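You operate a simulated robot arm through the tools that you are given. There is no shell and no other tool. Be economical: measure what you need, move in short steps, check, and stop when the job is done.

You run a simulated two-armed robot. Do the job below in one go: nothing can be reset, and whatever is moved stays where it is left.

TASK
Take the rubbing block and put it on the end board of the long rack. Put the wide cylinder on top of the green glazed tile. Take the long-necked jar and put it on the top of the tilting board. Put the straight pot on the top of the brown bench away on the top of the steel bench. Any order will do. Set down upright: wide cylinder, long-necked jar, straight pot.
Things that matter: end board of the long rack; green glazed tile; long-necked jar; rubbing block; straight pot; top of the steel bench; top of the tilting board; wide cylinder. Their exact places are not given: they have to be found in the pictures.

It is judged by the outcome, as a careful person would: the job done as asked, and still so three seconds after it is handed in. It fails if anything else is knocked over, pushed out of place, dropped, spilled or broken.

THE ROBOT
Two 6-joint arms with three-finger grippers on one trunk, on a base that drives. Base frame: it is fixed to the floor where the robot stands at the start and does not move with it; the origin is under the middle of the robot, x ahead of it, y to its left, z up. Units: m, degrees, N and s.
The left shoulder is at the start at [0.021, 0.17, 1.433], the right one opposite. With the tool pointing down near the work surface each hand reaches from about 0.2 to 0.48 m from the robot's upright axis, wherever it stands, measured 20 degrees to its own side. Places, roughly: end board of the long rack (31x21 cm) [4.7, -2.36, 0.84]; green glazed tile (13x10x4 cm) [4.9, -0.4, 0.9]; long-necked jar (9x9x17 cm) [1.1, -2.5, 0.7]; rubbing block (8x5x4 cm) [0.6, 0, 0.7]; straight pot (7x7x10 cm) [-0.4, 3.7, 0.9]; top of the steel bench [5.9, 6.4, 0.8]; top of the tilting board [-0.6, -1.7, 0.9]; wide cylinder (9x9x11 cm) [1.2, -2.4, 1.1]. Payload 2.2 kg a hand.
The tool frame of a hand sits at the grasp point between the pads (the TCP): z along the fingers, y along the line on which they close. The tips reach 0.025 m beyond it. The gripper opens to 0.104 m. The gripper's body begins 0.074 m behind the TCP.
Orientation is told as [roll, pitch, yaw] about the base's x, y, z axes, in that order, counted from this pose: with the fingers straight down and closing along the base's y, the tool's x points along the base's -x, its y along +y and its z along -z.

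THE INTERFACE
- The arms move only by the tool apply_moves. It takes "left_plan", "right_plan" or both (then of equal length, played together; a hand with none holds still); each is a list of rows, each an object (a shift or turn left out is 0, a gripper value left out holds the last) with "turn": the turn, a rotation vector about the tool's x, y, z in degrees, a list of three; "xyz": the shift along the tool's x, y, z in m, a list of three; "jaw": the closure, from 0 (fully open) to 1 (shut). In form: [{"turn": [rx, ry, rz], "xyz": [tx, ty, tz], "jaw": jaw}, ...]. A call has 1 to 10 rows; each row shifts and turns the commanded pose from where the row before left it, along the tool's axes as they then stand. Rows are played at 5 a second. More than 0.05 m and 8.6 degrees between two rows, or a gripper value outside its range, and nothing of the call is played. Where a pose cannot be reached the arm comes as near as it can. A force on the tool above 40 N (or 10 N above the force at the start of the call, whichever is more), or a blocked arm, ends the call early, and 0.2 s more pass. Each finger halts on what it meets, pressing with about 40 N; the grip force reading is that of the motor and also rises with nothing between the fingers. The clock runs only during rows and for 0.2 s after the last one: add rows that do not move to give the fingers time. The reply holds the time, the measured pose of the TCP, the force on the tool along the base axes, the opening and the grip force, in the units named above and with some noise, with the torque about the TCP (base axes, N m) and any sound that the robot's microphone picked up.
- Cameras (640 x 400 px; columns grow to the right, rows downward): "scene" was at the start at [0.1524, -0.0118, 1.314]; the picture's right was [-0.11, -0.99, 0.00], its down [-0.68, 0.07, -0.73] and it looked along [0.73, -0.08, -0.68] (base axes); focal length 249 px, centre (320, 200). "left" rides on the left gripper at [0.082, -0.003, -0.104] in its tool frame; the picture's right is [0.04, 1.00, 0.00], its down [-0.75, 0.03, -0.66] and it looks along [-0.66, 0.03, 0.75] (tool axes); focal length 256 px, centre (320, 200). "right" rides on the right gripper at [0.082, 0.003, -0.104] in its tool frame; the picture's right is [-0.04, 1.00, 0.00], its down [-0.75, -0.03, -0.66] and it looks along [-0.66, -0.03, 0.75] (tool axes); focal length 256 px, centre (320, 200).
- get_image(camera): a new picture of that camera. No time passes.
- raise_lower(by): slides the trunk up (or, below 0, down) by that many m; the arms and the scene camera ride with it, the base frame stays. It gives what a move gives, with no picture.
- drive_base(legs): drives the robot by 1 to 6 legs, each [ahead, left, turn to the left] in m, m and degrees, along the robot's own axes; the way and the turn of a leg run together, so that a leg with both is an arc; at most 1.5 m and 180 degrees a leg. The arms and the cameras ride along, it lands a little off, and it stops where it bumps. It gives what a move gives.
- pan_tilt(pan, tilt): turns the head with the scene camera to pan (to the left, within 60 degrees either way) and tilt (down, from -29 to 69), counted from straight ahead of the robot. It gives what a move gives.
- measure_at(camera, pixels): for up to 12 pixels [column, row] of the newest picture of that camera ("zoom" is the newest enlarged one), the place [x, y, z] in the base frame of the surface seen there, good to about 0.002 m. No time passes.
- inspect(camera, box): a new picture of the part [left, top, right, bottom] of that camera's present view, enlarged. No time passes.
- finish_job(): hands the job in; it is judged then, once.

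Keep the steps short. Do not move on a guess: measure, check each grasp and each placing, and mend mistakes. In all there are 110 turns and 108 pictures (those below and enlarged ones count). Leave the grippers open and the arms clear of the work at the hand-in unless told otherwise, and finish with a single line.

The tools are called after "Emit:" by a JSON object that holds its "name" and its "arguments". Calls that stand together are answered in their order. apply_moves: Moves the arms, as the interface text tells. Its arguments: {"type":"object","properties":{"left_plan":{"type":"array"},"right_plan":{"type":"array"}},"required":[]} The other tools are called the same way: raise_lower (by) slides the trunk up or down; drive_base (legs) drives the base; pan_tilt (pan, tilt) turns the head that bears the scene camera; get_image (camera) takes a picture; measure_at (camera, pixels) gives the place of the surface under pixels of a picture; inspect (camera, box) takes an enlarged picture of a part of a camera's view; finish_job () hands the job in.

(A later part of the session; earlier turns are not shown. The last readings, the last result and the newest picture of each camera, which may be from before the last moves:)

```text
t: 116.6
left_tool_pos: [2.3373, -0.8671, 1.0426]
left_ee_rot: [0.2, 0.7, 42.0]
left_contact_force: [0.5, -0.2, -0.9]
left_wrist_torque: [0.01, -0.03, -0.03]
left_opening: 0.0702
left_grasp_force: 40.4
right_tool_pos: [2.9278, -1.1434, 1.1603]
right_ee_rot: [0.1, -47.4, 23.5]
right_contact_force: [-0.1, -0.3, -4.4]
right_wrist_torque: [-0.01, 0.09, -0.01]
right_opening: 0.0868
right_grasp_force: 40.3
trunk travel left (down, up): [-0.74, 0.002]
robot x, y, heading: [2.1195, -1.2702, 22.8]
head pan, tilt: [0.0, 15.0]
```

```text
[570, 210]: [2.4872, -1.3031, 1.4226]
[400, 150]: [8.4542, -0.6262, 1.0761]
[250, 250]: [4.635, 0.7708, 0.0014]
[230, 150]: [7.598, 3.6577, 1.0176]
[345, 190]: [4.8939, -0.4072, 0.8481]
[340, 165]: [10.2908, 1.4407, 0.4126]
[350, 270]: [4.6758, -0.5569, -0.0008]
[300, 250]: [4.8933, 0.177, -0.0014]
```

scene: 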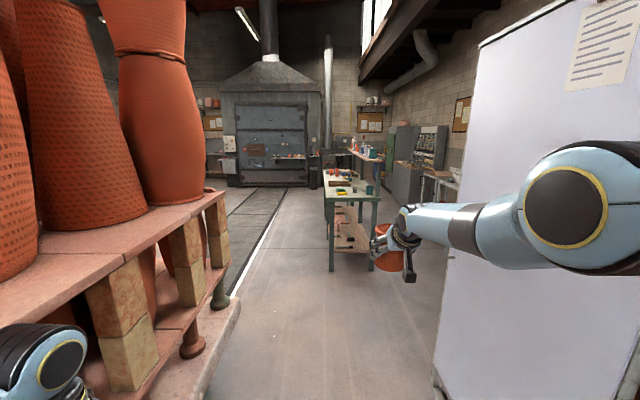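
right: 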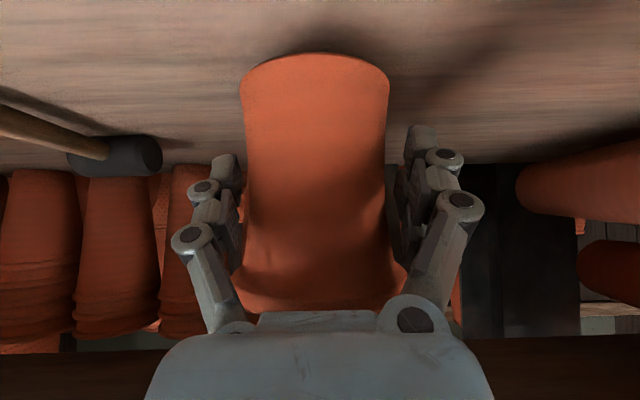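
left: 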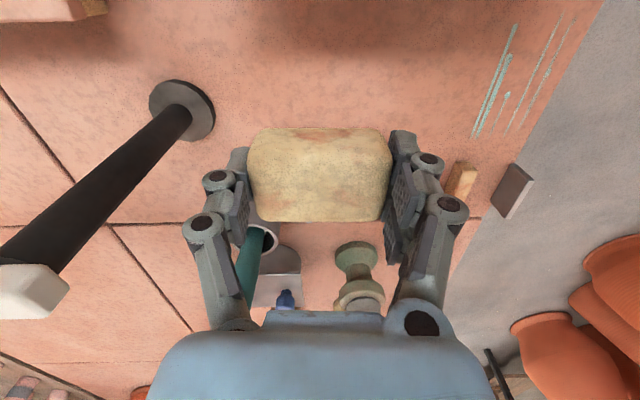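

The way is clear. I'll drive 1.2 m more and zoom on the table.

Emit:
{"name": "drive_base", "arguments": {"legs": [[1.2, 0, 0.5]]}}

Emit:
{"name": "pan_tilt", "arguments": {"pan": -5, "tilt": 25}}

Emit:
{"name": "get_image", "arguments": {"camera": "scene"}}

Emit:
{"name": "pan_tilt", "arguments": {"pan": -55, "tilt": 25}}

Emit:
{"name": "inspect", "arguments": {"camera": "scene", "box": [0, 0, 640, 400]}}

```text
t: 122.8
left_tool_pos: [3.4629, -0.3961, 1.0427]
left_ee_rot: [0.2, 0.8, 41.5]
left_contact_force: [1.0, -0.5, -1.0]
left_wrist_torque: [0.01, -0.02, 0.01]
left_opening: 0.0699
left_grasp_force: 40.4
right_tool_pos: [4.0501, -0.676, 1.1605]
right_ee_rot: [0.1, -47.5, 23.0]
right_contact_force: [0.3, -1.5, -3.6]
right_wrist_torque: [-0.06, 0.06, -0.01]
right_opening: 0.086
right_grasp_force: 40.0
trunk travel left (down, up): [-0.74, 0.002]
robot x, y, heading: [3.2465, -0.8, 22.8]
head pan, tilt: [0.0, 15.0]
```

```text
t: 123.5
left_tool_pos: [3.4635, -0.3961, 1.0435]
left_ee_rot: [0.2, 0.8, 41.6]
left_contact_force: [0.2, 0.6, -1.8]
left_wrist_torque: [0.01, -0.02, -0.03]
left_opening: 0.0701
left_grasp_force: 40.6
right_tool_pos: [4.0516, -0.6777, 1.161]
right_ee_rot: [0.1, -47.4, 23.0]
right_contact_force: [-0.5, -0.6, -3.6]
right_wrist_torque: [0.01, 0.06, -0.01]
right_opening: 0.086
right_grasp_force: 40.3
trunk travel left (down, up): [-0.74, 0.002]
robot x, y, heading: [3.2413, -0.8012, 22.8]
head pan, tilt: [-5.0, 25.0]
```

```text
55 pictures are left
```

scene: 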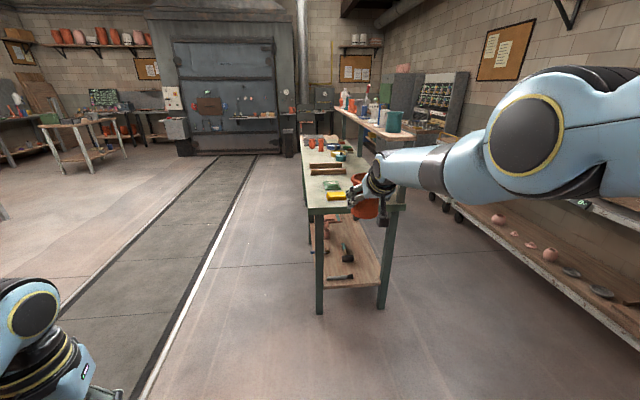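

```text
t: 124.7
left_tool_pos: [3.4629, -0.3962, 1.0428]
left_ee_rot: [0.1, 0.8, 41.6]
left_contact_force: [-0.7, 0.3, -1.2]
left_wrist_torque: [0.0, -0.02, 0.03]
left_opening: 0.0701
left_grasp_force: 40.3
right_tool_pos: [4.0533, -0.6763, 1.1608]
right_ee_rot: [0.1, -47.4, 23.0]
right_contact_force: [-0.1, -1.2, -3.8]
right_wrist_torque: [-0.01, 0.01, -0.02]
right_opening: 0.0859
right_grasp_force: 39.6
trunk travel left (down, up): [-0.74, 0.002]
robot x, y, heading: [3.2418, -0.7925, 22.4]
head pan, tilt: [-55.0, 25.0]
```

```text
1.00 times, centred on (320, 200) of scene (not enlarged: the box is as wide or as high as the picture)
```

zoom: 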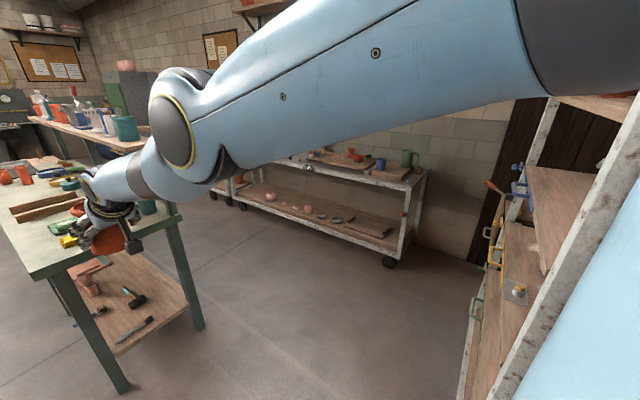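

The long rack is the wheeled one along the right wall. First the tile: I'll look back and zoom in on the table.

Emit:
{"name": "pan_tilt", "arguments": {"pan": -5, "tilt": 30}}

Emit:
{"name": "inspect", "arguments": {"camera": "scene", "box": [280, 90, 420, 210]}}

Emit:
{"name": "get_image", "arguments": {"camera": "right"}}

```text
t: 125.8
left_tool_pos: [3.463, -0.3961, 1.0428]
left_ee_rot: [0.2, 0.7, 41.5]
left_contact_force: [0.1, -0.3, -2.2]
left_wrist_torque: [0.01, 0.02, -0.01]
left_opening: 0.0699
left_grasp_force: 40.2
right_tool_pos: [4.0525, -0.676, 1.1608]
right_ee_rot: [0.1, -47.5, 23.0]
right_contact_force: [0.5, 0.2, -3.8]
right_wrist_torque: [-0.05, 0.07, 0.0]
right_opening: 0.0858
right_grasp_force: 40.1
trunk travel left (down, up): [-0.74, 0.002]
robot x, y, heading: [3.2427, -0.7961, 22.7]
head pan, tilt: [-5.0, 30.0]
```

```text
3.33 times, centred on (350, 150) of scene
```

zoom: 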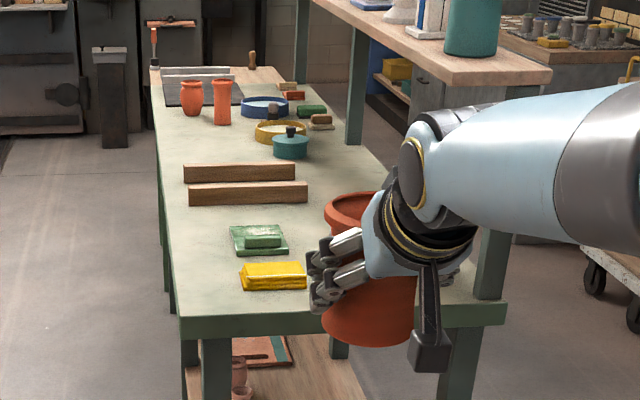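

```text
52 pictures are left
```

right: 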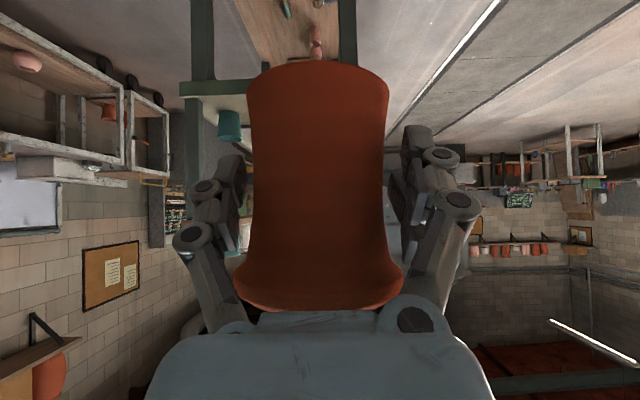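

The green tile is at zoom (258,238), behind a yellow one. I'll measure their tops.

Emit:
{"name": "measure_at", "arguments": {"camera": "zoom", "pixels": [[233, 230], [278, 226], [285, 248], [240, 252], [248, 230], [265, 230], [262, 243], [262, 237], [275, 237], [272, 270], [272, 263], [200, 300]]}}

Emit:
{"name": "inspect", "arguments": {"camera": "scene", "box": [310, 160, 350, 185]}}

```text
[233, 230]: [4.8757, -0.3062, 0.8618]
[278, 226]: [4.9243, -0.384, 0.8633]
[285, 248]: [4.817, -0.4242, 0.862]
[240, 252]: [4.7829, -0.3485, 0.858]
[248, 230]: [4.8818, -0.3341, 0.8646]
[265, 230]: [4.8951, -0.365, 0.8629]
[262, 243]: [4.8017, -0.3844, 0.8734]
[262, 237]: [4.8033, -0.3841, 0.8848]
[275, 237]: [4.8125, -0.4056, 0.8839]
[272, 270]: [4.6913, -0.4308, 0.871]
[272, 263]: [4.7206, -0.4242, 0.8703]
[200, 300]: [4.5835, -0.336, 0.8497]
```

```text
16.00 times, centred on (330, 172) of scene
```

zoom: 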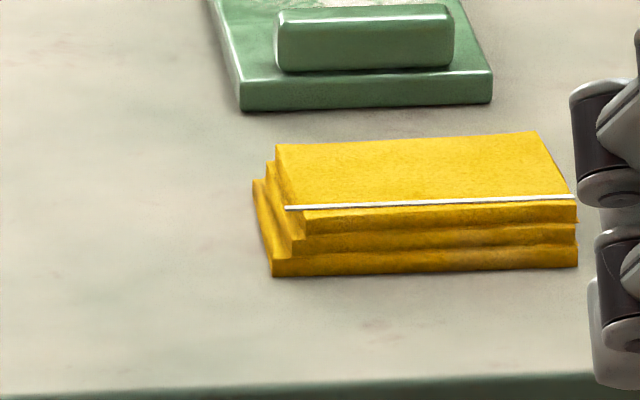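

Emit:
{"name": "inspect", "arguments": {"camera": "scene", "box": [308, 150, 348, 175]}}

Emit:
{"name": "measure_at", "arguments": {"camera": "zoom", "pixels": [[290, 185], [410, 175], [280, 250], [440, 250], [300, 210], [420, 205], [240, 195], [470, 230], [430, 165], [235, 150], [420, 140], [350, 150]]}}

```text
16.00 times, centred on (328, 162) of scene
```

zoom: 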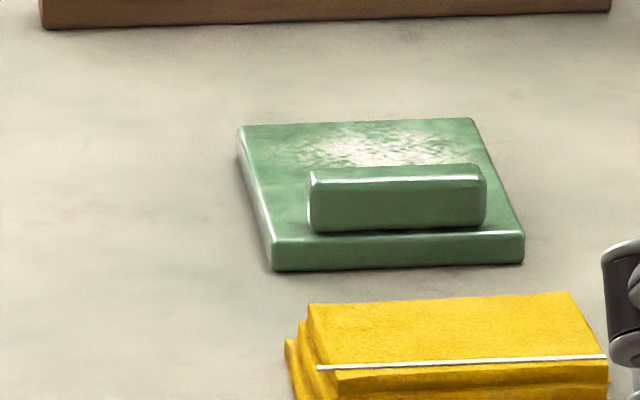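

```text
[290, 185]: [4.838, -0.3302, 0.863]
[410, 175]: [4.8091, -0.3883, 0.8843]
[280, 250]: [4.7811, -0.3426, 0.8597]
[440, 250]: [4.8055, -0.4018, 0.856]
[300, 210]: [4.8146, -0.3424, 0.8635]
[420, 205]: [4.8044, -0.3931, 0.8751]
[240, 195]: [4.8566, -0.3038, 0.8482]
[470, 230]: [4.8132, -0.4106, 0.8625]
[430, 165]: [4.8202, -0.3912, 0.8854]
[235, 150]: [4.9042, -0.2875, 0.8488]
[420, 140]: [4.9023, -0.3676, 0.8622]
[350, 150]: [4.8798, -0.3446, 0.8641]
```

The tile's top (z 0.863) has a low ridge near its front edge, with a flat area of about 10×10 cm behind it. I'll get a fresh picture and measure the pot and the overhead shelf edge so the arm stays clear.

Emit:
{"name": "get_image", "arguments": {"camera": "scene"}}

Emit:
{"name": "inspect", "arguments": {"camera": "scene", "box": [300, 80, 430, 180]}}

Emit:
{"name": "measure_at", "arguments": {"camera": "zoom", "pixels": [[330, 5], [430, 62], [480, 80], [540, 85], [440, 0], [480, 30], [330, 240], [300, 245], [220, 190], [150, 200], [350, 215], [300, 215]]}}

```text
49 pictures are left
```

scene: 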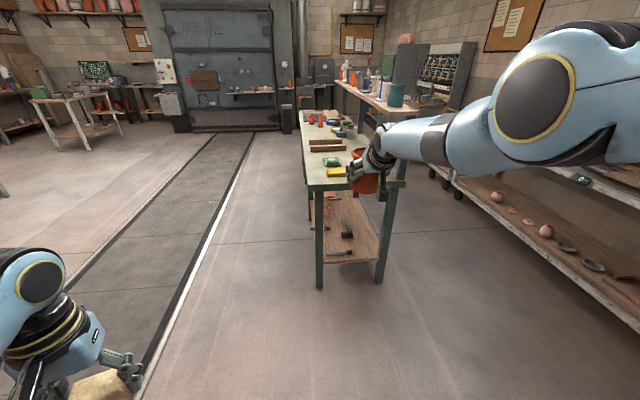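

```text
4.00 times, centred on (365, 130) of scene
```

zoom: 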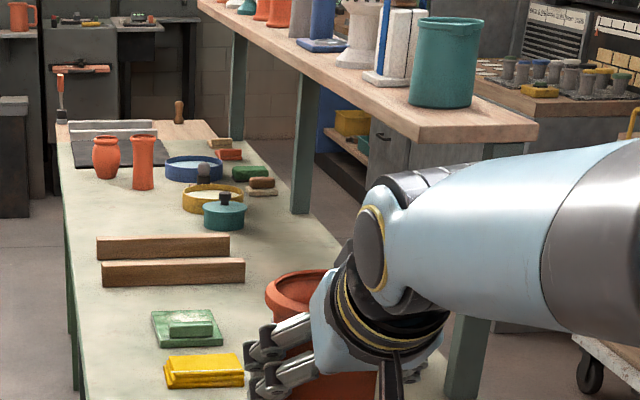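

```text
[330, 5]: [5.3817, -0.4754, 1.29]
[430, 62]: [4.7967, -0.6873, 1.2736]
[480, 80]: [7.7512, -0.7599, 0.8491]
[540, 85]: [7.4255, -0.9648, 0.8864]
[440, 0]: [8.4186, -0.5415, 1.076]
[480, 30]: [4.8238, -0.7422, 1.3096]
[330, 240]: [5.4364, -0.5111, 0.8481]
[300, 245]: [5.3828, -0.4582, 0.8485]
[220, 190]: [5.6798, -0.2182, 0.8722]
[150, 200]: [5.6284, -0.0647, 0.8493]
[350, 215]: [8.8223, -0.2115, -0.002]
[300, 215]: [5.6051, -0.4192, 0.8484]
```

What looked like a pot behind the hand is the held cylinder itself. The shelf edge (n≈-2.5) clears the arm line. I'll advance 0.6 m and shift 3 cm right, then measure the tile up close.

Emit:
{"name": "drive_base", "arguments": {"legs": [[0.6, -0.02, 0.5]]}}

Emit:
{"name": "pan_tilt", "arguments": {"pan": -10, "tilt": 38}}

Emit:
{"name": "get_image", "arguments": {"camera": "scene"}}

Emit:
{"name": "inspect", "arguments": {"camera": "scene", "box": [250, 80, 410, 220]}}

```text
t: 129.2
left_tool_pos: [4.0168, -0.1773, 1.0431]
left_ee_rot: [0.2, 0.8, 42.5]
left_contact_force: [0.0, -0.2, -1.7]
left_wrist_torque: [0.01, 0.01, 0.0]
left_opening: 0.0703
left_grasp_force: 40.0
right_tool_pos: [4.6102, -0.4475, 1.1612]
right_ee_rot: [0.1, -47.5, 23.9]
right_contact_force: [0.6, -0.5, -3.9]
right_wrist_torque: [-0.01, 0.1, 0.01]
right_opening: 0.0857
right_grasp_force: 40.4
trunk travel left (down, up): [-0.74, 0.002]
robot x, y, heading: [3.803, -0.5832, 23.5]
head pan, tilt: [-5.0, 30.0]
```

```text
t: 129.9
left_tool_pos: [4.0155, -0.1767, 1.0423]
left_ee_rot: [0.1, 0.8, 42.5]
left_contact_force: [-0.7, 0.0, -1.9]
left_wrist_torque: [0.01, -0.03, 0.01]
left_opening: 0.07
left_grasp_force: 39.7
right_tool_pos: [4.6099, -0.4461, 1.1598]
right_ee_rot: [0.1, -47.4, 24.0]
right_contact_force: [0.5, -0.7, -4.4]
right_wrist_torque: [-0.03, 0.07, -0.01]
right_opening: 0.0858
right_grasp_force: 39.8
trunk travel left (down, up): [-0.74, 0.002]
robot x, y, heading: [3.8041, -0.5809, 23.6]
head pan, tilt: [-10.0, 38.0]
```

```text
47 pictures are left
```

scene: 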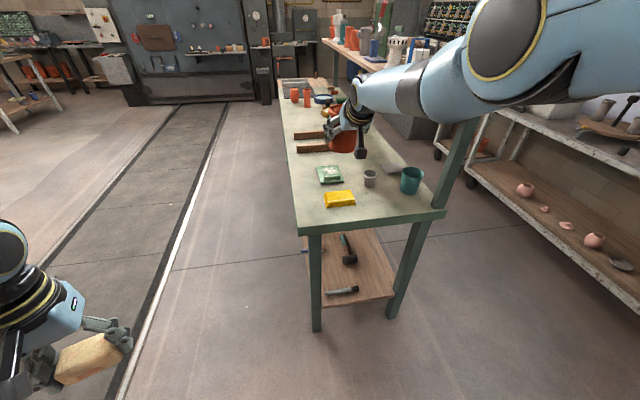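

```text
2.86 times, centred on (330, 150) of scene
```

zoom: 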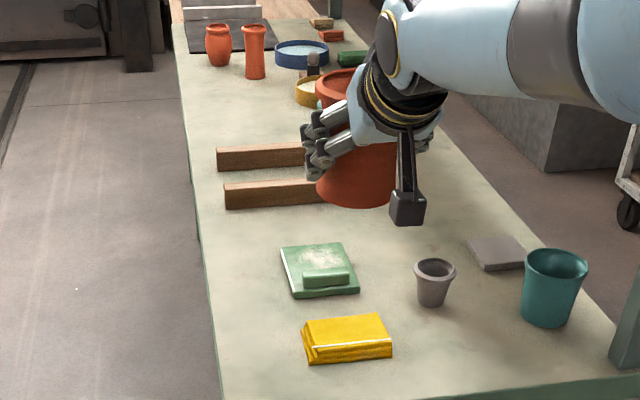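

Now I have a clear view. I'll measure the tile corners, ridge, grey cup and held cylinder.

Emit:
{"name": "measure_at", "arguments": {"camera": "zoom", "pixels": [[284, 252], [340, 246], [355, 286], [295, 294], [310, 262], [335, 258], [305, 278], [347, 275], [305, 270], [435, 270], [418, 275], [456, 275]]}}

Emit:
{"name": "measure_at", "arguments": {"camera": "scene", "pixels": [[338, 148], [328, 142], [352, 150], [338, 140], [340, 151], [296, 138], [297, 148], [330, 148], [410, 180], [325, 190]]}}

```text
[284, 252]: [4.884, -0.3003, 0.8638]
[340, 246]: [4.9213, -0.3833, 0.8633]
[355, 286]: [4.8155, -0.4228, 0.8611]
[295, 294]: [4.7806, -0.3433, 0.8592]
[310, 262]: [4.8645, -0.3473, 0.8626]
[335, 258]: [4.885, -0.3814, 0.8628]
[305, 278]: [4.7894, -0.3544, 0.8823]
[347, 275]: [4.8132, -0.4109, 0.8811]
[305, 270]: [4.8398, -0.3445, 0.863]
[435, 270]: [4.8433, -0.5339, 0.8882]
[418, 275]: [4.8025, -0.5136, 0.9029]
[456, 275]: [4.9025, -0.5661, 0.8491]
```

```text
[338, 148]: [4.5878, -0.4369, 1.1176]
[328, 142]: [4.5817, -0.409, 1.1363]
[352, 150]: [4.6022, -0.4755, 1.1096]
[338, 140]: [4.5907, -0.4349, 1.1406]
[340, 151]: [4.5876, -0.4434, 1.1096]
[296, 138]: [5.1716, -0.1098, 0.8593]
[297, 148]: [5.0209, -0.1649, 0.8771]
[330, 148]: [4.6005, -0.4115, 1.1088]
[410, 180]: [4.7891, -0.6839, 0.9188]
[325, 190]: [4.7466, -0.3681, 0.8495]
```

The tile centre is (4.850,-0.362) and the flat area behind the ridge is centred at about (4.869,-0.355). The cylinder centre sits about 1 cm ahead of the TCP. I'll drive 0.264 ahead and 0.02 right, then lower 0.19.

Emit:
{"name": "drive_base", "arguments": {"legs": [[0.264, -0.02, 0]]}}

Emit:
{"name": "raise_lower", "arguments": {"by": -0.19}}

Emit:
{"name": "get_image", "arguments": {"camera": "scene"}}

Emit:
{"name": "inspect", "arguments": {"camera": "scene", "box": [270, 130, 400, 240]}}

```text
t: 131.8
left_tool_pos: [4.2671, -0.089, 1.0439]
left_ee_rot: [0.2, 0.8, 42.6]
left_contact_force: [0.3, -0.5, -1.8]
left_wrist_torque: [0.0, 0.0, -0.01]
left_opening: 0.0703
left_grasp_force: 40.3
right_tool_pos: [4.8616, -0.358, 1.1601]
right_ee_rot: [0.0, -47.4, 24.0]
right_contact_force: [0.0, -0.2, -3.4]
right_wrist_torque: [0.0, 0.08, 0.0]
right_opening: 0.086
right_grasp_force: 40.2
trunk travel left (down, up): [-0.74, 0.002]
robot x, y, heading: [4.0513, -0.4944, 23.8]
head pan, tilt: [-10.0, 38.0]
```

```text
t: 133.9
left_tool_pos: [4.2678, -0.089, 0.8533]
left_ee_rot: [0.2, 0.8, 42.5]
left_contact_force: [0.1, 0.7, -1.3]
left_wrist_torque: [-0.01, 0.01, 0.05]
left_opening: 0.0699
left_grasp_force: 39.8
right_tool_pos: [4.8589, -0.3591, 0.9706]
right_ee_rot: [0.1, -47.4, 23.9]
right_contact_force: [-0.5, -0.3, -3.2]
right_wrist_torque: [-0.05, 0.08, -0.03]
right_opening: 0.0855
right_grasp_force: 39.9
trunk travel left (down, up): [-0.55, 0.192]
robot x, y, heading: [4.055, -0.4929, 23.4]
head pan, tilt: [-10.0, 38.0]
```

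```text
45 pictures are left
```

scene: 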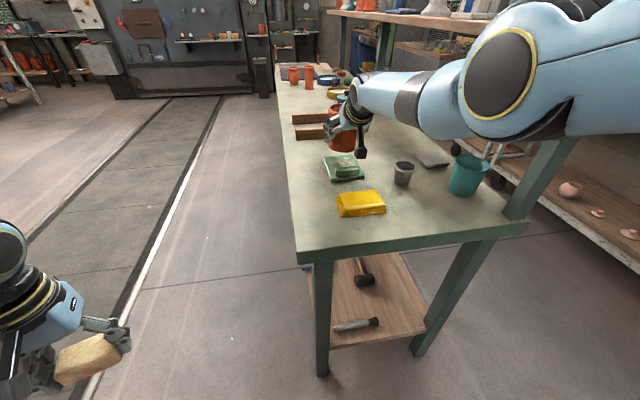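

```text
3.64 times, centred on (335, 185) of scene
```

zoom: 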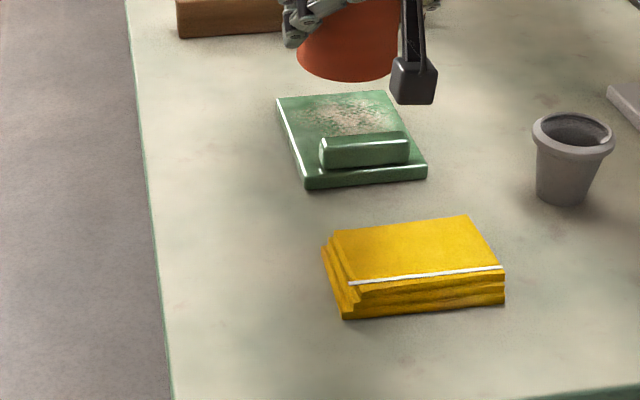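

I'll measure the cylinder's bottom edge and the tile again.

Emit:
{"name": "measure_at", "arguments": {"camera": "zoom", "pixels": [[345, 79], [310, 68], [330, 77], [375, 78], [300, 55], [392, 68], [280, 100], [382, 93], [424, 168], [308, 178], [325, 148], [405, 138]]}}

```text
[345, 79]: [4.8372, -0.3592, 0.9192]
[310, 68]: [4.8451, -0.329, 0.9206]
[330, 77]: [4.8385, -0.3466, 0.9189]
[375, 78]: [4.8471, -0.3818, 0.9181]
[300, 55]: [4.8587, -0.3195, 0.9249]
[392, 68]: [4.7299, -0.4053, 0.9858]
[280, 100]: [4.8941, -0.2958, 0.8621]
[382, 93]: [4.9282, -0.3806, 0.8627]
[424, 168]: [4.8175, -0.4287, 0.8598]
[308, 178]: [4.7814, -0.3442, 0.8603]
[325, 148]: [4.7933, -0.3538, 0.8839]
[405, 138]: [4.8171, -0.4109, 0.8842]
```

The base circle is centred at (4.877,-0.355) with radius 0.04. It needs to come back about 6 mm. I'll nudge it and lower 0.045.

Emit:
{"name": "apply_moves", "arguments": {"right_plan": [{"xyz": [0.0042, 0, -0.0046]}, {}]}}

Emit:
{"name": "raise_lower", "arguments": {"by": -0.044}}

Emit:
{"name": "inspect", "arguments": {"camera": "scene", "box": [270, 130, 400, 240]}}

Emit:
{"name": "measure_at", "arguments": {"camera": "zoom", "pixels": [[345, 95], [310, 80], [330, 90], [375, 93], [405, 120], [325, 125], [300, 155], [418, 150], [285, 80], [395, 75]]}}

```text
t: 134.5
left_tool_pos: [4.267, -0.0896, 0.8523]
left_ee_rot: [0.1, 0.9, 42.7]
left_contact_force: [0.3, 0.4, -1.2]
left_wrist_torque: [0.0, 0.03, 0.05]
left_opening: 0.0703
left_grasp_force: 39.7
right_tool_pos: [4.8545, -0.3613, 0.9697]
right_ee_rot: [0.0, -47.4, 24.0]
right_contact_force: [0.3, -0.6, -3.4]
right_wrist_torque: [0.01, 0.09, 0.0]
right_opening: 0.0853
right_grasp_force: 40.1
trunk travel left (down, up): [-0.55, 0.192]
robot x, y, heading: [4.0537, -0.4959, 23.7]
head pan, tilt: [-10.0, 38.0]
```

```text
t: 135.4
left_tool_pos: [4.2681, -0.0894, 0.8101]
left_ee_rot: [0.1, 0.8, 42.5]
left_contact_force: [0.4, -1.0, -2.1]
left_wrist_torque: [-0.02, -0.01, -0.03]
left_opening: 0.0703
left_grasp_force: 40.1
right_tool_pos: [4.8557, -0.3617, 0.9273]
right_ee_rot: [0.0, -47.5, 23.9]
right_contact_force: [-0.6, 0.1, -3.4]
right_wrist_torque: [-0.03, 0.06, -0.05]
right_opening: 0.0855
right_grasp_force: 40.5
trunk travel left (down, up): [-0.506, 0.236]
robot x, y, heading: [4.0546, -0.4953, 23.6]
head pan, tilt: [-10.0, 38.0]
```

```text
3.64 times, centred on (335, 185) of scene
```

zoom: 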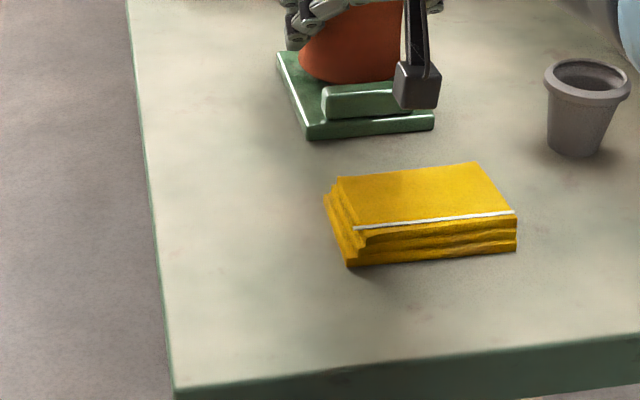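

```text
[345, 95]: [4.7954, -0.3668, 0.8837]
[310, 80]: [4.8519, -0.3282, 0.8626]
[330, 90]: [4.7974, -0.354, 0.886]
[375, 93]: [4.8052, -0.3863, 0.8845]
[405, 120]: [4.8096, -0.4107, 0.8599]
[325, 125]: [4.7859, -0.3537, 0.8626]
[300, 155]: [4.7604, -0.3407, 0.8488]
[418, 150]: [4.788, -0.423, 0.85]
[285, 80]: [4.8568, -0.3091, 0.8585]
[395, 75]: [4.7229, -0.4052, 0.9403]
```

It sits just behind the ridge. I'll do the final lowering in small steps.

Emit:
{"name": "raise_lower", "arguments": {"by": -0.006}}

Emit:
{"name": "raise_lower", "arguments": {"by": -0.004}}

```text
t: 135.9
left_tool_pos: [4.2669, -0.0896, 0.803]
left_ee_rot: [0.2, 0.8, 42.6]
left_contact_force: [0.3, -0.4, -1.4]
left_wrist_torque: [0.0, -0.02, -0.01]
left_opening: 0.07
left_grasp_force: 39.8
right_tool_pos: [4.8538, -0.3618, 0.9202]
right_ee_rot: [0.1, -47.5, 23.9]
right_contact_force: [0.3, -0.5, -3.7]
right_wrist_torque: [-0.04, 0.04, -0.01]
right_opening: 0.0857
right_grasp_force: 40.0
trunk travel left (down, up): [-0.5, 0.242]
robot x, y, heading: [4.0501, -0.4914, 23.6]
head pan, tilt: [-10.0, 38.0]
```

```text
t: 136.4
left_tool_pos: [4.2662, -0.089, 0.7985]
left_ee_rot: [0.3, 0.9, 42.6]
left_contact_force: [-0.4, -0.2, -2.6]
left_wrist_torque: [-0.01, 0.01, 0.01]
left_opening: 0.0702
left_grasp_force: 40.0
right_tool_pos: [4.8546, -0.3617, 0.9197]
right_ee_rot: [-0.1, -47.7, 24.1]
right_contact_force: [0.1, -1.3, 6.4]
right_wrist_torque: [-0.48, -0.07, -0.12]
right_opening: 0.0855
right_grasp_force: 40.0
trunk travel left (down, up): [-0.496, 0.246]
robot x, y, heading: [4.0549, -0.4929, 23.2]
head pan, tilt: [-10.0, 38.0]
```

Contact made. I'll open the hand, check, and back out.

Emit:
{"name": "apply_moves", "arguments": {"right_plan": [{"jaw": 0.1}, {"jaw": 0}, {}, {}]}}

Emit:
{"name": "get_image", "arguments": {"camera": "right"}}

```text
t: 137.4
left_tool_pos: [4.2668, -0.0882, 0.7995]
left_ee_rot: [0.2, 0.8, 42.6]
left_contact_force: [0.0, -1.1, -1.3]
left_wrist_torque: [-0.03, -0.01, 0.0]
left_opening: 0.0701
left_grasp_force: 40.6
right_tool_pos: [4.8538, -0.3612, 0.9175]
right_ee_rot: [0.0, -47.5, 23.9]
right_contact_force: [0.5, 0.5, -0.2]
right_wrist_torque: [0.02, -0.01, 0.04]
right_opening: 0.1041
right_grasp_force: 0.0
trunk travel left (down, up): [-0.496, 0.246]
robot x, y, heading: [4.0552, -0.4932, 23.7]
head pan, tilt: [-10.0, 38.0]
```

```text
42 pictures are left
```

right: 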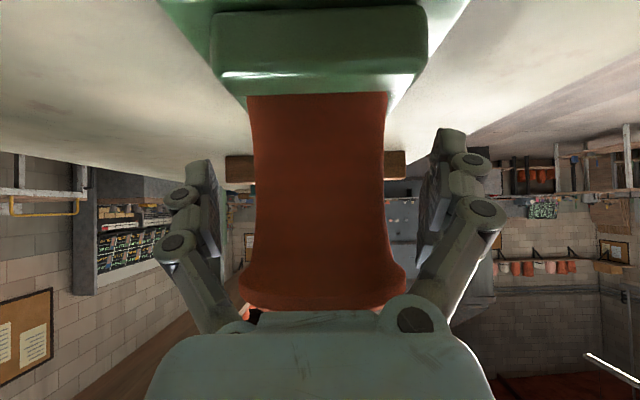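

Released. I'll drive straight back 0.45, raise the trunk, and look at the cylinder and then the rack.

Emit:
{"name": "drive_base", "arguments": {"legs": [[-0.45, 0, 0]]}}

Emit:
{"name": "raise_lower", "arguments": {"by": 0.15}}

Emit:
{"name": "pan_tilt", "arguments": {"pan": -20, "tilt": 25}}

Emit:
{"name": "get_image", "arguments": {"camera": "scene"}}

Emit:
{"name": "inspect", "arguments": {"camera": "scene", "box": [190, 90, 350, 250]}}

```text
t: 140.2
left_tool_pos: [3.8498, -0.2705, 0.7997]
left_ee_rot: [0.3, 0.8, 42.6]
left_contact_force: [-1.1, -0.2, -1.0]
left_wrist_torque: [0.0, 0.0, -0.01]
left_opening: 0.0701
left_grasp_force: 40.1
right_tool_pos: [4.4385, -0.5431, 0.918]
right_ee_rot: [-0.1, -47.5, 23.9]
right_contact_force: [-0.5, -0.2, 0.8]
right_wrist_torque: [0.01, 0.0, -0.03]
right_opening: 0.1039
right_grasp_force: 0.1
trunk travel left (down, up): [-0.496, 0.246]
robot x, y, heading: [3.6349, -0.6728, 23.7]
head pan, tilt: [-10.0, 38.0]
```

```text
t: 141.9
left_tool_pos: [3.8496, -0.2706, 0.9484]
left_ee_rot: [0.2, 0.7, 42.7]
left_contact_force: [0.5, -0.5, -1.2]
left_wrist_torque: [-0.02, 0.0, 0.04]
left_opening: 0.0702
left_grasp_force: 39.6
right_tool_pos: [4.4382, -0.5431, 1.0669]
right_ee_rot: [0.0, -47.4, 23.9]
right_contact_force: [-0.2, -0.7, -0.2]
right_wrist_torque: [-0.03, 0.01, 0.03]
right_opening: 0.104
right_grasp_force: 0.0
trunk travel left (down, up): [-0.646, 0.096]
robot x, y, heading: [3.6392, -0.675, 23.5]
head pan, tilt: [-10.0, 38.0]
```

```text
t: 142.7
left_tool_pos: [3.8497, -0.271, 0.9501]
left_ee_rot: [0.2, 0.8, 42.5]
left_contact_force: [-0.6, 0.5, -1.4]
left_wrist_torque: [0.01, 0.0, 0.01]
left_opening: 0.0702
left_grasp_force: 40.2
right_tool_pos: [4.4376, -0.5432, 1.0671]
right_ee_rot: [0.1, -47.5, 24.1]
right_contact_force: [0.1, -1.0, 1.0]
right_wrist_torque: [-0.02, -0.02, 0.0]
right_opening: 0.1041
right_grasp_force: 0.1
trunk travel left (down, up): [-0.646, 0.096]
robot x, y, heading: [3.6368, -0.6782, 23.8]
head pan, tilt: [-20.0, 25.0]
```

```text
41 pictures are left
```

scene: 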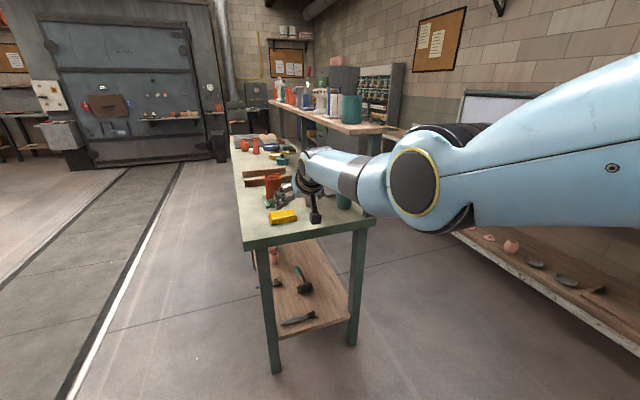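

```text
2.50 times, centred on (270, 170) of scene
```

zoom: 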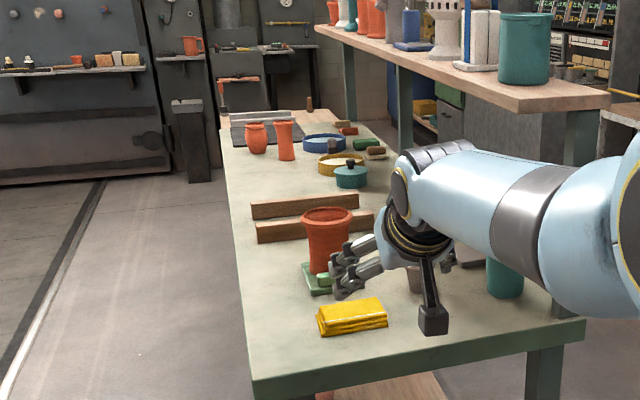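

The cylinder stands upright on the tile. Now I'll retract the right arm, turn right 90° toward the rack and look.

Emit:
{"name": "apply_moves", "arguments": {"right_plan": [{"xyz": [0.0307, 0, -0.0329], "turn": [0, 7.9, 0]}, {"xyz": [0.035, 0, -0.0283], "turn": [0, 7.9, 0]}, {"xyz": [0.0386, 0, -0.0232], "turn": [0, 7.9, 0]}, {"xyz": [0.0414, 0, -0.0176], "turn": [0, 7.9, 0]}, {"xyz": [0.0435, 0, -0.0116], "turn": [0, 7.9, 0]}, {"xyz": [0.0447, 0, -0.0055], "turn": [0, 7.9, 0]}, {}]}}

Emit:
{"name": "drive_base", "arguments": {"legs": [[-0.1, 0, 0], [0, 0, -90]]}}

Emit:
{"name": "pan_tilt", "arguments": {"pan": 15, "tilt": 28}}

Emit:
{"name": "get_image", "arguments": {"camera": "scene"}}

```text
t: 144.3
left_tool_pos: [3.8515, -0.2694, 0.9489]
left_ee_rot: [0.2, 0.8, 42.7]
left_contact_force: [0.5, 0.6, -2.1]
left_wrist_torque: [-0.01, 0.01, 0.0]
left_opening: 0.0703
left_grasp_force: 39.3
right_tool_pos: [4.1934, -0.6522, 1.0627]
right_ee_rot: [0.0, 0.1, 24.0]
right_contact_force: [0.3, 0.0, 0.3]
right_wrist_torque: [-0.01, 0.01, -0.03]
right_opening: 0.1038
right_grasp_force: 0.1
trunk travel left (down, up): [-0.646, 0.096]
robot x, y, heading: [3.6402, -0.673, 23.4]
head pan, tilt: [-20.0, 25.0]
```

```text
t: 149.3
left_tool_pos: [3.9484, -0.9348, 0.9489]
left_ee_rot: [0.1, 0.8, -48.4]
left_contact_force: [0.7, -0.8, -1.6]
left_wrist_torque: [-0.01, -0.01, -0.01]
left_opening: 0.0704
left_grasp_force: 40.2
right_tool_pos: [3.5632, -1.271, 1.0625]
right_ee_rot: [0.0, -0.1, -67.1]
right_contact_force: [0.2, 0.5, -0.5]
right_wrist_torque: [-0.02, -0.01, 0.0]
right_opening: 0.1039
right_grasp_force: 0.1
trunk travel left (down, up): [-0.646, 0.096]
robot x, y, heading: [3.5456, -0.7176, -67.6]
head pan, tilt: [-20.0, 25.0]
```

```text
t: 150.3
left_tool_pos: [3.9484, -0.9338, 0.949]
left_ee_rot: [0.3, 0.8, -48.2]
left_contact_force: [0.1, -0.4, -1.7]
left_wrist_torque: [-0.02, 0.0, 0.02]
left_opening: 0.0703
left_grasp_force: 39.9
right_tool_pos: [3.5612, -1.2698, 1.0635]
right_ee_rot: [0.1, 0.0, -67.0]
right_contact_force: [0.0, -0.1, 0.2]
right_wrist_torque: [-0.02, -0.01, -0.01]
right_opening: 0.1036
right_grasp_force: 0.0
trunk travel left (down, up): [-0.646, 0.096]
robot x, y, heading: [3.5497, -0.7154, -67.2]
head pan, tilt: [15.0, 28.0]
```

```text
39 pictures are left
```

scene: 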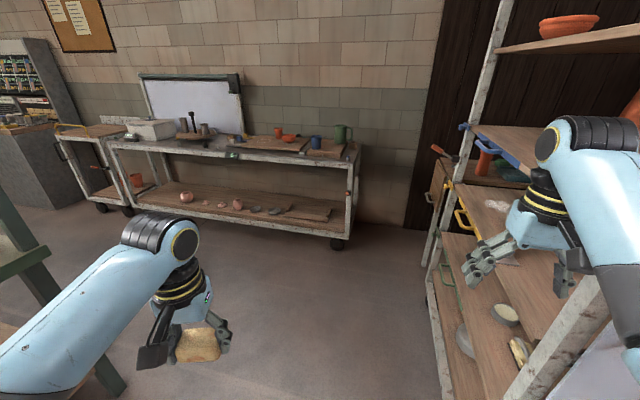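

I'll zoom in on the rack and measure.

Emit:
{"name": "inspect", "arguments": {"camera": "scene", "box": [100, 70, 370, 250]}}

Emit:
{"name": "measure_at", "arguments": {"camera": "scene", "pixels": [[330, 148], [312, 152], [345, 156], [285, 143], [255, 142], [300, 150], [230, 155], [170, 150], [120, 142], [340, 130], [470, 150], [440, 250]]}}

```text
2.22 times, centred on (235, 160) of scene
```

zoom: 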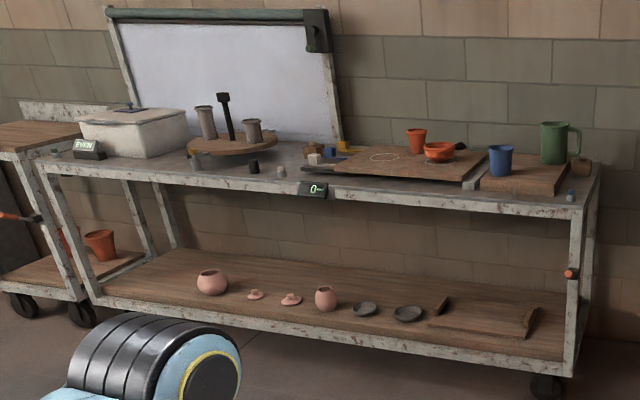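

```text
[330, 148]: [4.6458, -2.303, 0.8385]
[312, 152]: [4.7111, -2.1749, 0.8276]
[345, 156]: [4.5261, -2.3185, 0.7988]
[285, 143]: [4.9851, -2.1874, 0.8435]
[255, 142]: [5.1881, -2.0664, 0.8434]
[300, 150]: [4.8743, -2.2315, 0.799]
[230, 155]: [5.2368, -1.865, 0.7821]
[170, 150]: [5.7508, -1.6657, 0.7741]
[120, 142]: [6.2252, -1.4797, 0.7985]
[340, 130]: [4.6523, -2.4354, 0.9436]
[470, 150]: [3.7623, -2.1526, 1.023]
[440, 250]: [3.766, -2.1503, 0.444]
```

The end board is at the right end of the rack, with a blue cup and a green mug on it. I'll measure the free space.

Emit:
{"name": "inspect", "arguments": {"camera": "scene", "box": [285, 110, 365, 170]}}

Emit:
{"name": "measure_at", "arguments": {"camera": "zoom", "pixels": [[260, 290], [470, 315], [560, 215], [335, 235], [400, 270], [500, 280], [300, 190], [300, 245], [430, 200], [550, 205], [400, 310], [270, 270]]}}

```text
6.67 times, centred on (325, 140) of scene
```

zoom: 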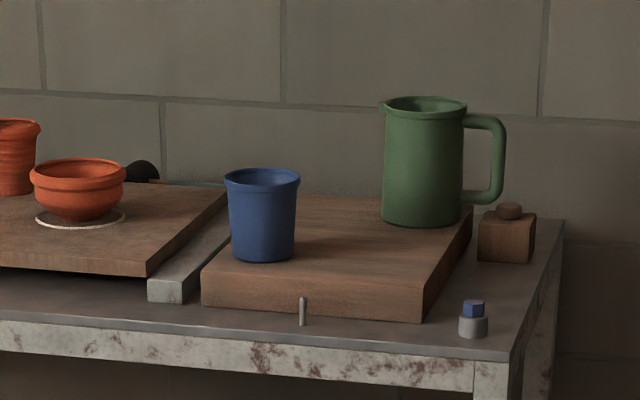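

```text
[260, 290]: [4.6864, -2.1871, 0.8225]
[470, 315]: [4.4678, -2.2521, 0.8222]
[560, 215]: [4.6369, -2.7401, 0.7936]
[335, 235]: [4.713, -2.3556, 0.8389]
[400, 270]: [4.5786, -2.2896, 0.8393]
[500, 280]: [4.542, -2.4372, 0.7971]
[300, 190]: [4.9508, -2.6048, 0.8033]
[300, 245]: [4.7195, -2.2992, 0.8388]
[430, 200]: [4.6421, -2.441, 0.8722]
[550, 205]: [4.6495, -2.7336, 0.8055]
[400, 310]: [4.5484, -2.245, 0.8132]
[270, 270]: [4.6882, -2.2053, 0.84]
```

Free spot: front right of the board at about t=3.31, n=-3.96, in front of the mug and to the right of the cup. I'll raise the trunk, align the block with the board, and drive up to the rack.

Emit:
{"name": "raise_lower", "arguments": {"by": 0.09}}

Emit:
{"name": "apply_moves", "arguments": {"left_plan": [{"turn": [0, 0, 8.5]}, {"turn": [0, 0, 8.5]}, {"turn": [0, 0, 1.8]}, {}]}}

Emit:
{"name": "drive_base", "arguments": {"legs": [[0, 0.08, 0.8], [1.2, 0, 0]]}}

Emit:
{"name": "pan_tilt", "arguments": {"pan": 15, "tilt": 42}}

Emit:
{"name": "get_image", "arguments": {"camera": "scene"}}

```text
t: 151.6
left_tool_pos: [3.9495, -0.9338, 1.0383]
left_ee_rot: [0.2, 0.8, -48.4]
left_contact_force: [0.6, 0.7, -1.5]
left_wrist_torque: [0.02, 0.01, 0.0]
left_opening: 0.0703
left_grasp_force: 40.1
right_tool_pos: [3.5613, -1.2715, 1.152]
right_ee_rot: [0.0, 0.0, -67.1]
right_contact_force: [-0.5, -0.2, -0.8]
right_wrist_torque: [-0.01, -0.01, 0.03]
right_opening: 0.1038
right_grasp_force: 0.0
trunk travel left (down, up): [-0.736, 0.006]
robot x, y, heading: [3.549, -0.7185, -67.2]
head pan, tilt: [15.0, 28.0]
```

```text
t: 152.6
left_tool_pos: [3.9486, -0.9336, 1.0389]
left_ee_rot: [-0.1, 0.8, -67.2]
left_contact_force: [0.4, -0.4, -1.6]
left_wrist_torque: [0.01, -0.01, 0.0]
left_opening: 0.0703
left_grasp_force: 39.8
right_tool_pos: [3.5626, -1.271, 1.152]
right_ee_rot: [0.0, -0.1, -67.0]
right_contact_force: [0.0, 0.1, 0.0]
right_wrist_torque: [-0.01, 0.01, -0.02]
right_opening: 0.1039
right_grasp_force: 0.0
trunk travel left (down, up): [-0.736, 0.006]
robot x, y, heading: [3.5446, -0.7182, -67.3]
head pan, tilt: [15.0, 28.0]
```

```text
t: 159.2
left_tool_pos: [4.5, -1.9714, 1.0382]
left_ee_rot: [0.0, 1.0, -66.0]
left_contact_force: [-0.3, -0.4, -1.9]
left_wrist_torque: [0.04, 0.0, 0.0]
left_opening: 0.0702
left_grasp_force: 40.2
right_tool_pos: [4.1195, -2.3165, 1.1537]
right_ee_rot: [0.0, 0.1, -65.8]
right_contact_force: [0.5, 0.1, 0.1]
right_wrist_torque: [0.01, 0.03, 0.01]
right_opening: 0.1041
right_grasp_force: 0.0
trunk travel left (down, up): [-0.736, 0.006]
robot x, y, heading: [4.0953, -1.7616, -66.1]
head pan, tilt: [15.0, 28.0]
```

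```text
t: 159.9
left_tool_pos: [4.4988, -1.9726, 1.0376]
left_ee_rot: [0.1, 0.8, -66.0]
left_contact_force: [-0.2, -0.1, -1.0]
left_wrist_torque: [0.01, -0.01, 0.01]
left_opening: 0.0701
left_grasp_force: 39.9
right_tool_pos: [4.1185, -2.3162, 1.1527]
right_ee_rot: [0.2, 0.1, -65.8]
right_contact_force: [0.1, 0.7, 0.8]
right_wrist_torque: [-0.01, -0.01, 0.0]
right_opening: 0.104
right_grasp_force: 0.0
trunk travel left (down, up): [-0.736, 0.006]
robot x, y, heading: [4.0923, -1.7629, -66.0]
head pan, tilt: [15.0, 42.0]
```

```text
36 pictures are left
```

scene: 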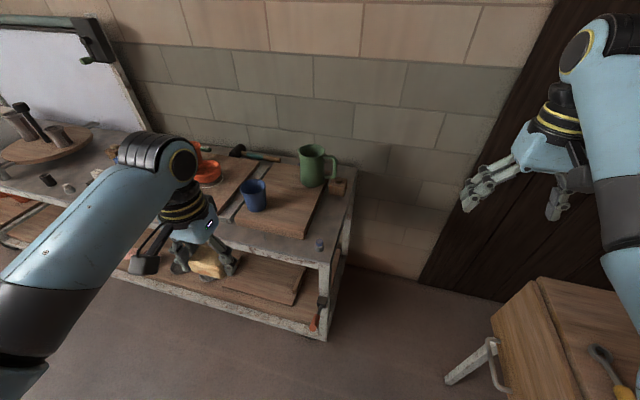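

Emit:
{"name": "measure_at", "arguments": {"camera": "scene", "pixels": [[305, 233], [236, 218], [318, 192], [280, 215], [290, 200], [255, 209], [254, 185], [312, 187], [313, 150], [330, 265], [240, 230], [262, 212]]}}

```text
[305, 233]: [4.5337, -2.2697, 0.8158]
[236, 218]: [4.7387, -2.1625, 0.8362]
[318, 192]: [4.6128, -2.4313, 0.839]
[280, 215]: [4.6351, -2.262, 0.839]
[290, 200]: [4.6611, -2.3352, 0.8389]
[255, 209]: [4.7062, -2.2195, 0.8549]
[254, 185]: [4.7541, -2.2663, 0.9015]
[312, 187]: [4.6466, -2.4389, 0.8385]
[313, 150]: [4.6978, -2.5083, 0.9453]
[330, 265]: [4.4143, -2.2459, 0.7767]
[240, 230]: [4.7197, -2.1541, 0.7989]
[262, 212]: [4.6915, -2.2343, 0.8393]
```

Target for the block: (4.620,-2.320). I'll drive 0.25 ahead and 0.03 right, then extend the left arm 0.116.

Emit:
{"name": "drive_base", "arguments": {"legs": [[0.25, -0.03, 0]]}}

Emit:
{"name": "apply_moves", "arguments": {"left_plan": [{"xyz": [-0.039, 0, 0]}, {"xyz": [-0.039, 0, 0]}, {"xyz": [-0.038, 0, 0]}, {}]}}

Emit:
{"name": "get_image", "arguments": {"camera": "left"}}

```text
t: 161.8
left_tool_pos: [4.5736, -2.2061, 1.0382]
left_ee_rot: [-0.1, 0.9, -65.7]
left_contact_force: [-0.1, -0.2, -2.0]
left_wrist_torque: [0.0, 0.01, 0.05]
left_opening: 0.0702
left_grasp_force: 40.0
right_tool_pos: [4.1941, -2.5536, 1.1534]
right_ee_rot: [0.1, 0.0, -65.4]
right_contact_force: [0.3, 0.0, 0.9]
right_wrist_torque: [-0.01, 0.01, 0.0]
right_opening: 0.1041
right_grasp_force: 0.0
trunk travel left (down, up): [-0.736, 0.006]
robot x, y, heading: [4.1658, -1.9981, -65.7]
head pan, tilt: [15.0, 42.0]
```

```text
t: 162.8
left_tool_pos: [4.6204, -2.3111, 1.0357]
left_ee_rot: [-0.1, 0.8, -65.6]
left_contact_force: [0.6, 0.1, -1.7]
left_wrist_torque: [-0.02, 0.0, 0.0]
left_opening: 0.0701
left_grasp_force: 40.1
right_tool_pos: [4.1941, -2.5528, 1.1518]
right_ee_rot: [-0.1, 0.0, -65.4]
right_contact_force: [0.2, 0.1, 1.1]
right_wrist_torque: [-0.02, -0.02, -0.02]
right_opening: 0.104
right_grasp_force: 0.1
trunk travel left (down, up): [-0.736, 0.006]
robot x, y, heading: [4.1645, -2.0002, -65.5]
head pan, tilt: [15.0, 42.0]
```

```text
35 pictures are left
```

left: 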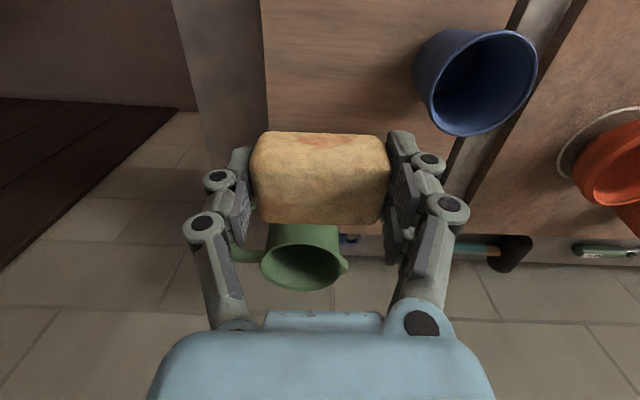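

The hand is right over the target. I'll lower 0.155 and then step down.

Emit:
{"name": "raise_lower", "arguments": {"by": -0.155}}

Emit:
{"name": "get_image", "arguments": {"camera": "left"}}

Emit:
{"name": "raise_lower", "arguments": {"by": -0.01}}

```text
t: 164.5
left_tool_pos: [4.6212, -2.3114, 0.8833]
left_ee_rot: [-0.2, 0.8, -65.6]
left_contact_force: [0.7, -0.5, -0.5]
left_wrist_torque: [-0.02, -0.03, 0.0]
left_opening: 0.0701
left_grasp_force: 39.7
right_tool_pos: [4.1946, -2.5531, 0.9984]
right_ee_rot: [0.0, -0.1, -65.4]
right_contact_force: [-0.5, -0.4, -0.2]
right_wrist_torque: [-0.02, 0.01, 0.01]
right_opening: 0.1041
right_grasp_force: 0.0
trunk travel left (down, up): [-0.581, 0.161]
robot x, y, heading: [4.1672, -1.9956, -65.9]
head pan, tilt: [15.0, 42.0]
```

```text
34 pictures are left
```

left: 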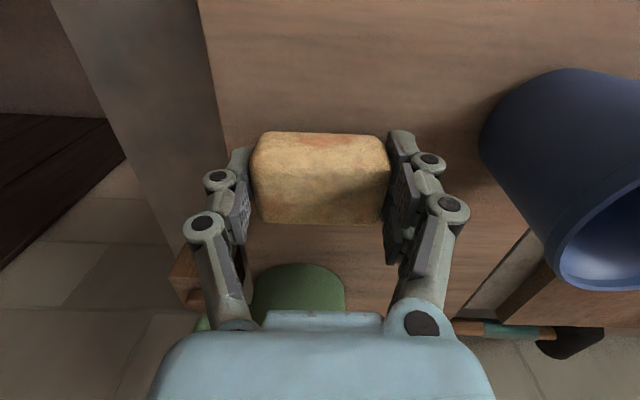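

```text
t: 165.1
left_tool_pos: [4.6223, -2.3118, 0.8728]
left_ee_rot: [-0.1, 0.9, -65.7]
left_contact_force: [0.4, -0.2, -1.8]
left_wrist_torque: [0.03, 0.02, 0.0]
left_opening: 0.0698
left_grasp_force: 39.9
right_tool_pos: [4.1936, -2.5542, 0.9886]
right_ee_rot: [0.0, 0.0, -65.6]
right_contact_force: [1.1, 0.6, -0.1]
right_wrist_torque: [0.0, 0.01, -0.02]
right_opening: 0.104
right_grasp_force: 0.0
trunk travel left (down, up): [-0.571, 0.171]
robot x, y, heading: [4.1658, -2.0, -65.5]
head pan, tilt: [15.0, 42.0]
```

Emit:
{"name": "raise_lower", "arguments": {"by": -0.006}}

Emit:
{"name": "raise_lower", "arguments": {"by": -0.004}}

```text
t: 165.7
left_tool_pos: [4.6211, -2.3126, 0.8676]
left_ee_rot: [-0.1, 0.6, -65.6]
left_contact_force: [-0.6, 2.4, 15.8]
left_wrist_torque: [-0.6, 0.38, -0.06]
left_opening: 0.0702
left_grasp_force: 39.9
right_tool_pos: [4.1941, -2.5528, 0.9825]
right_ee_rot: [0.0, -0.1, -65.4]
right_contact_force: [0.0, -0.2, 0.9]
right_wrist_torque: [0.01, 0.02, 0.03]
right_opening: 0.104
right_grasp_force: 0.0
trunk travel left (down, up): [-0.565, 0.177]
robot x, y, heading: [4.1608, -1.9945, -65.9]
head pan, tilt: [15.0, 42.0]
```

```text
t: 166.2
left_tool_pos: [4.621, -2.314, 0.8675]
left_ee_rot: [0.1, 0.2, -65.6]
left_contact_force: [-4.1, 7.2, 18.6]
left_wrist_torque: [0.18, 0.14, -0.04]
left_opening: 0.0705
left_grasp_force: 39.9
right_tool_pos: [4.1931, -2.5532, 0.9794]
right_ee_rot: [0.2, 0.0, -65.4]
right_contact_force: [0.3, -0.9, -0.8]
right_wrist_torque: [0.01, -0.01, 0.0]
right_opening: 0.1035
right_grasp_force: 0.0
trunk travel left (down, up): [-0.561, 0.181]
robot x, y, heading: [4.1674, -1.997, -65.9]
head pan, tilt: [15.0, 42.0]
stopped: the force on the tool passed its limit at 42 N (the readings are from after the stop); the commanded pose is now the measured one
```

Set down. I'll open part way (the cup is near) and rise straight up.

Emit:
{"name": "apply_moves", "arguments": {"left_plan": [{"jaw": 0.25}, {"jaw": 0.14}, {}, {"xyz": [0, 0, -0.02]}, {"xyz": [0, 0, -0.04]}, {}]}}

Emit:
{"name": "raise_lower", "arguments": {"by": 0.15}}

Emit:
{"name": "get_image", "arguments": {"camera": "left"}}

```text
t: 167.6
left_tool_pos: [4.6238, -2.3124, 0.926]
left_ee_rot: [0.1, 0.5, -65.6]
left_contact_force: [-0.5, -0.3, -0.5]
left_wrist_torque: [0.01, 0.0, 0.0]
left_opening: 0.0893
left_grasp_force: 0.0
right_tool_pos: [4.195, -2.5528, 0.9785]
right_ee_rot: [0.0, 0.0, -65.4]
right_contact_force: [0.0, 0.7, -0.7]
right_wrist_torque: [-0.01, 0.0, -0.01]
right_opening: 0.1038
right_grasp_force: 0.1
trunk travel left (down, up): [-0.561, 0.181]
robot x, y, heading: [4.1655, -2.0004, -65.6]
head pan, tilt: [15.0, 42.0]
```

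```text
t: 169.3
left_tool_pos: [4.6225, -2.3135, 1.0757]
left_ee_rot: [0.0, 0.5, -65.6]
left_contact_force: [0.2, -0.1, 0.3]
left_wrist_torque: [0.01, -0.01, 0.02]
left_opening: 0.0895
left_grasp_force: 0.1
right_tool_pos: [4.1938, -2.5528, 1.1291]
right_ee_rot: [0.0, 0.0, -65.4]
right_contact_force: [0.1, -0.8, 0.0]
right_wrist_torque: [-0.05, 0.02, 0.02]
right_opening: 0.1036
right_grasp_force: 0.1
trunk travel left (down, up): [-0.711, 0.031]
robot x, y, heading: [4.1626, -1.997, -65.9]
head pan, tilt: [15.0, 42.0]
```

```text
33 pictures are left
```

left: 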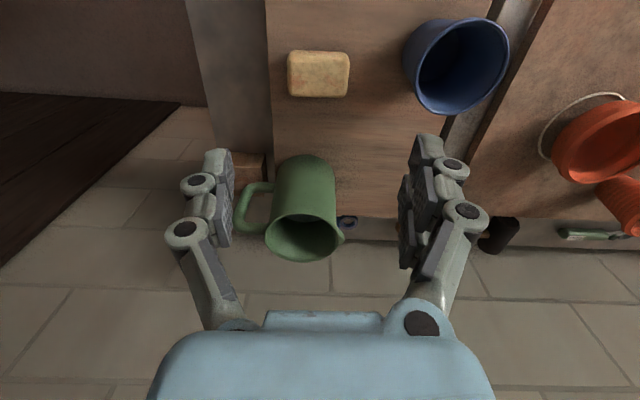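

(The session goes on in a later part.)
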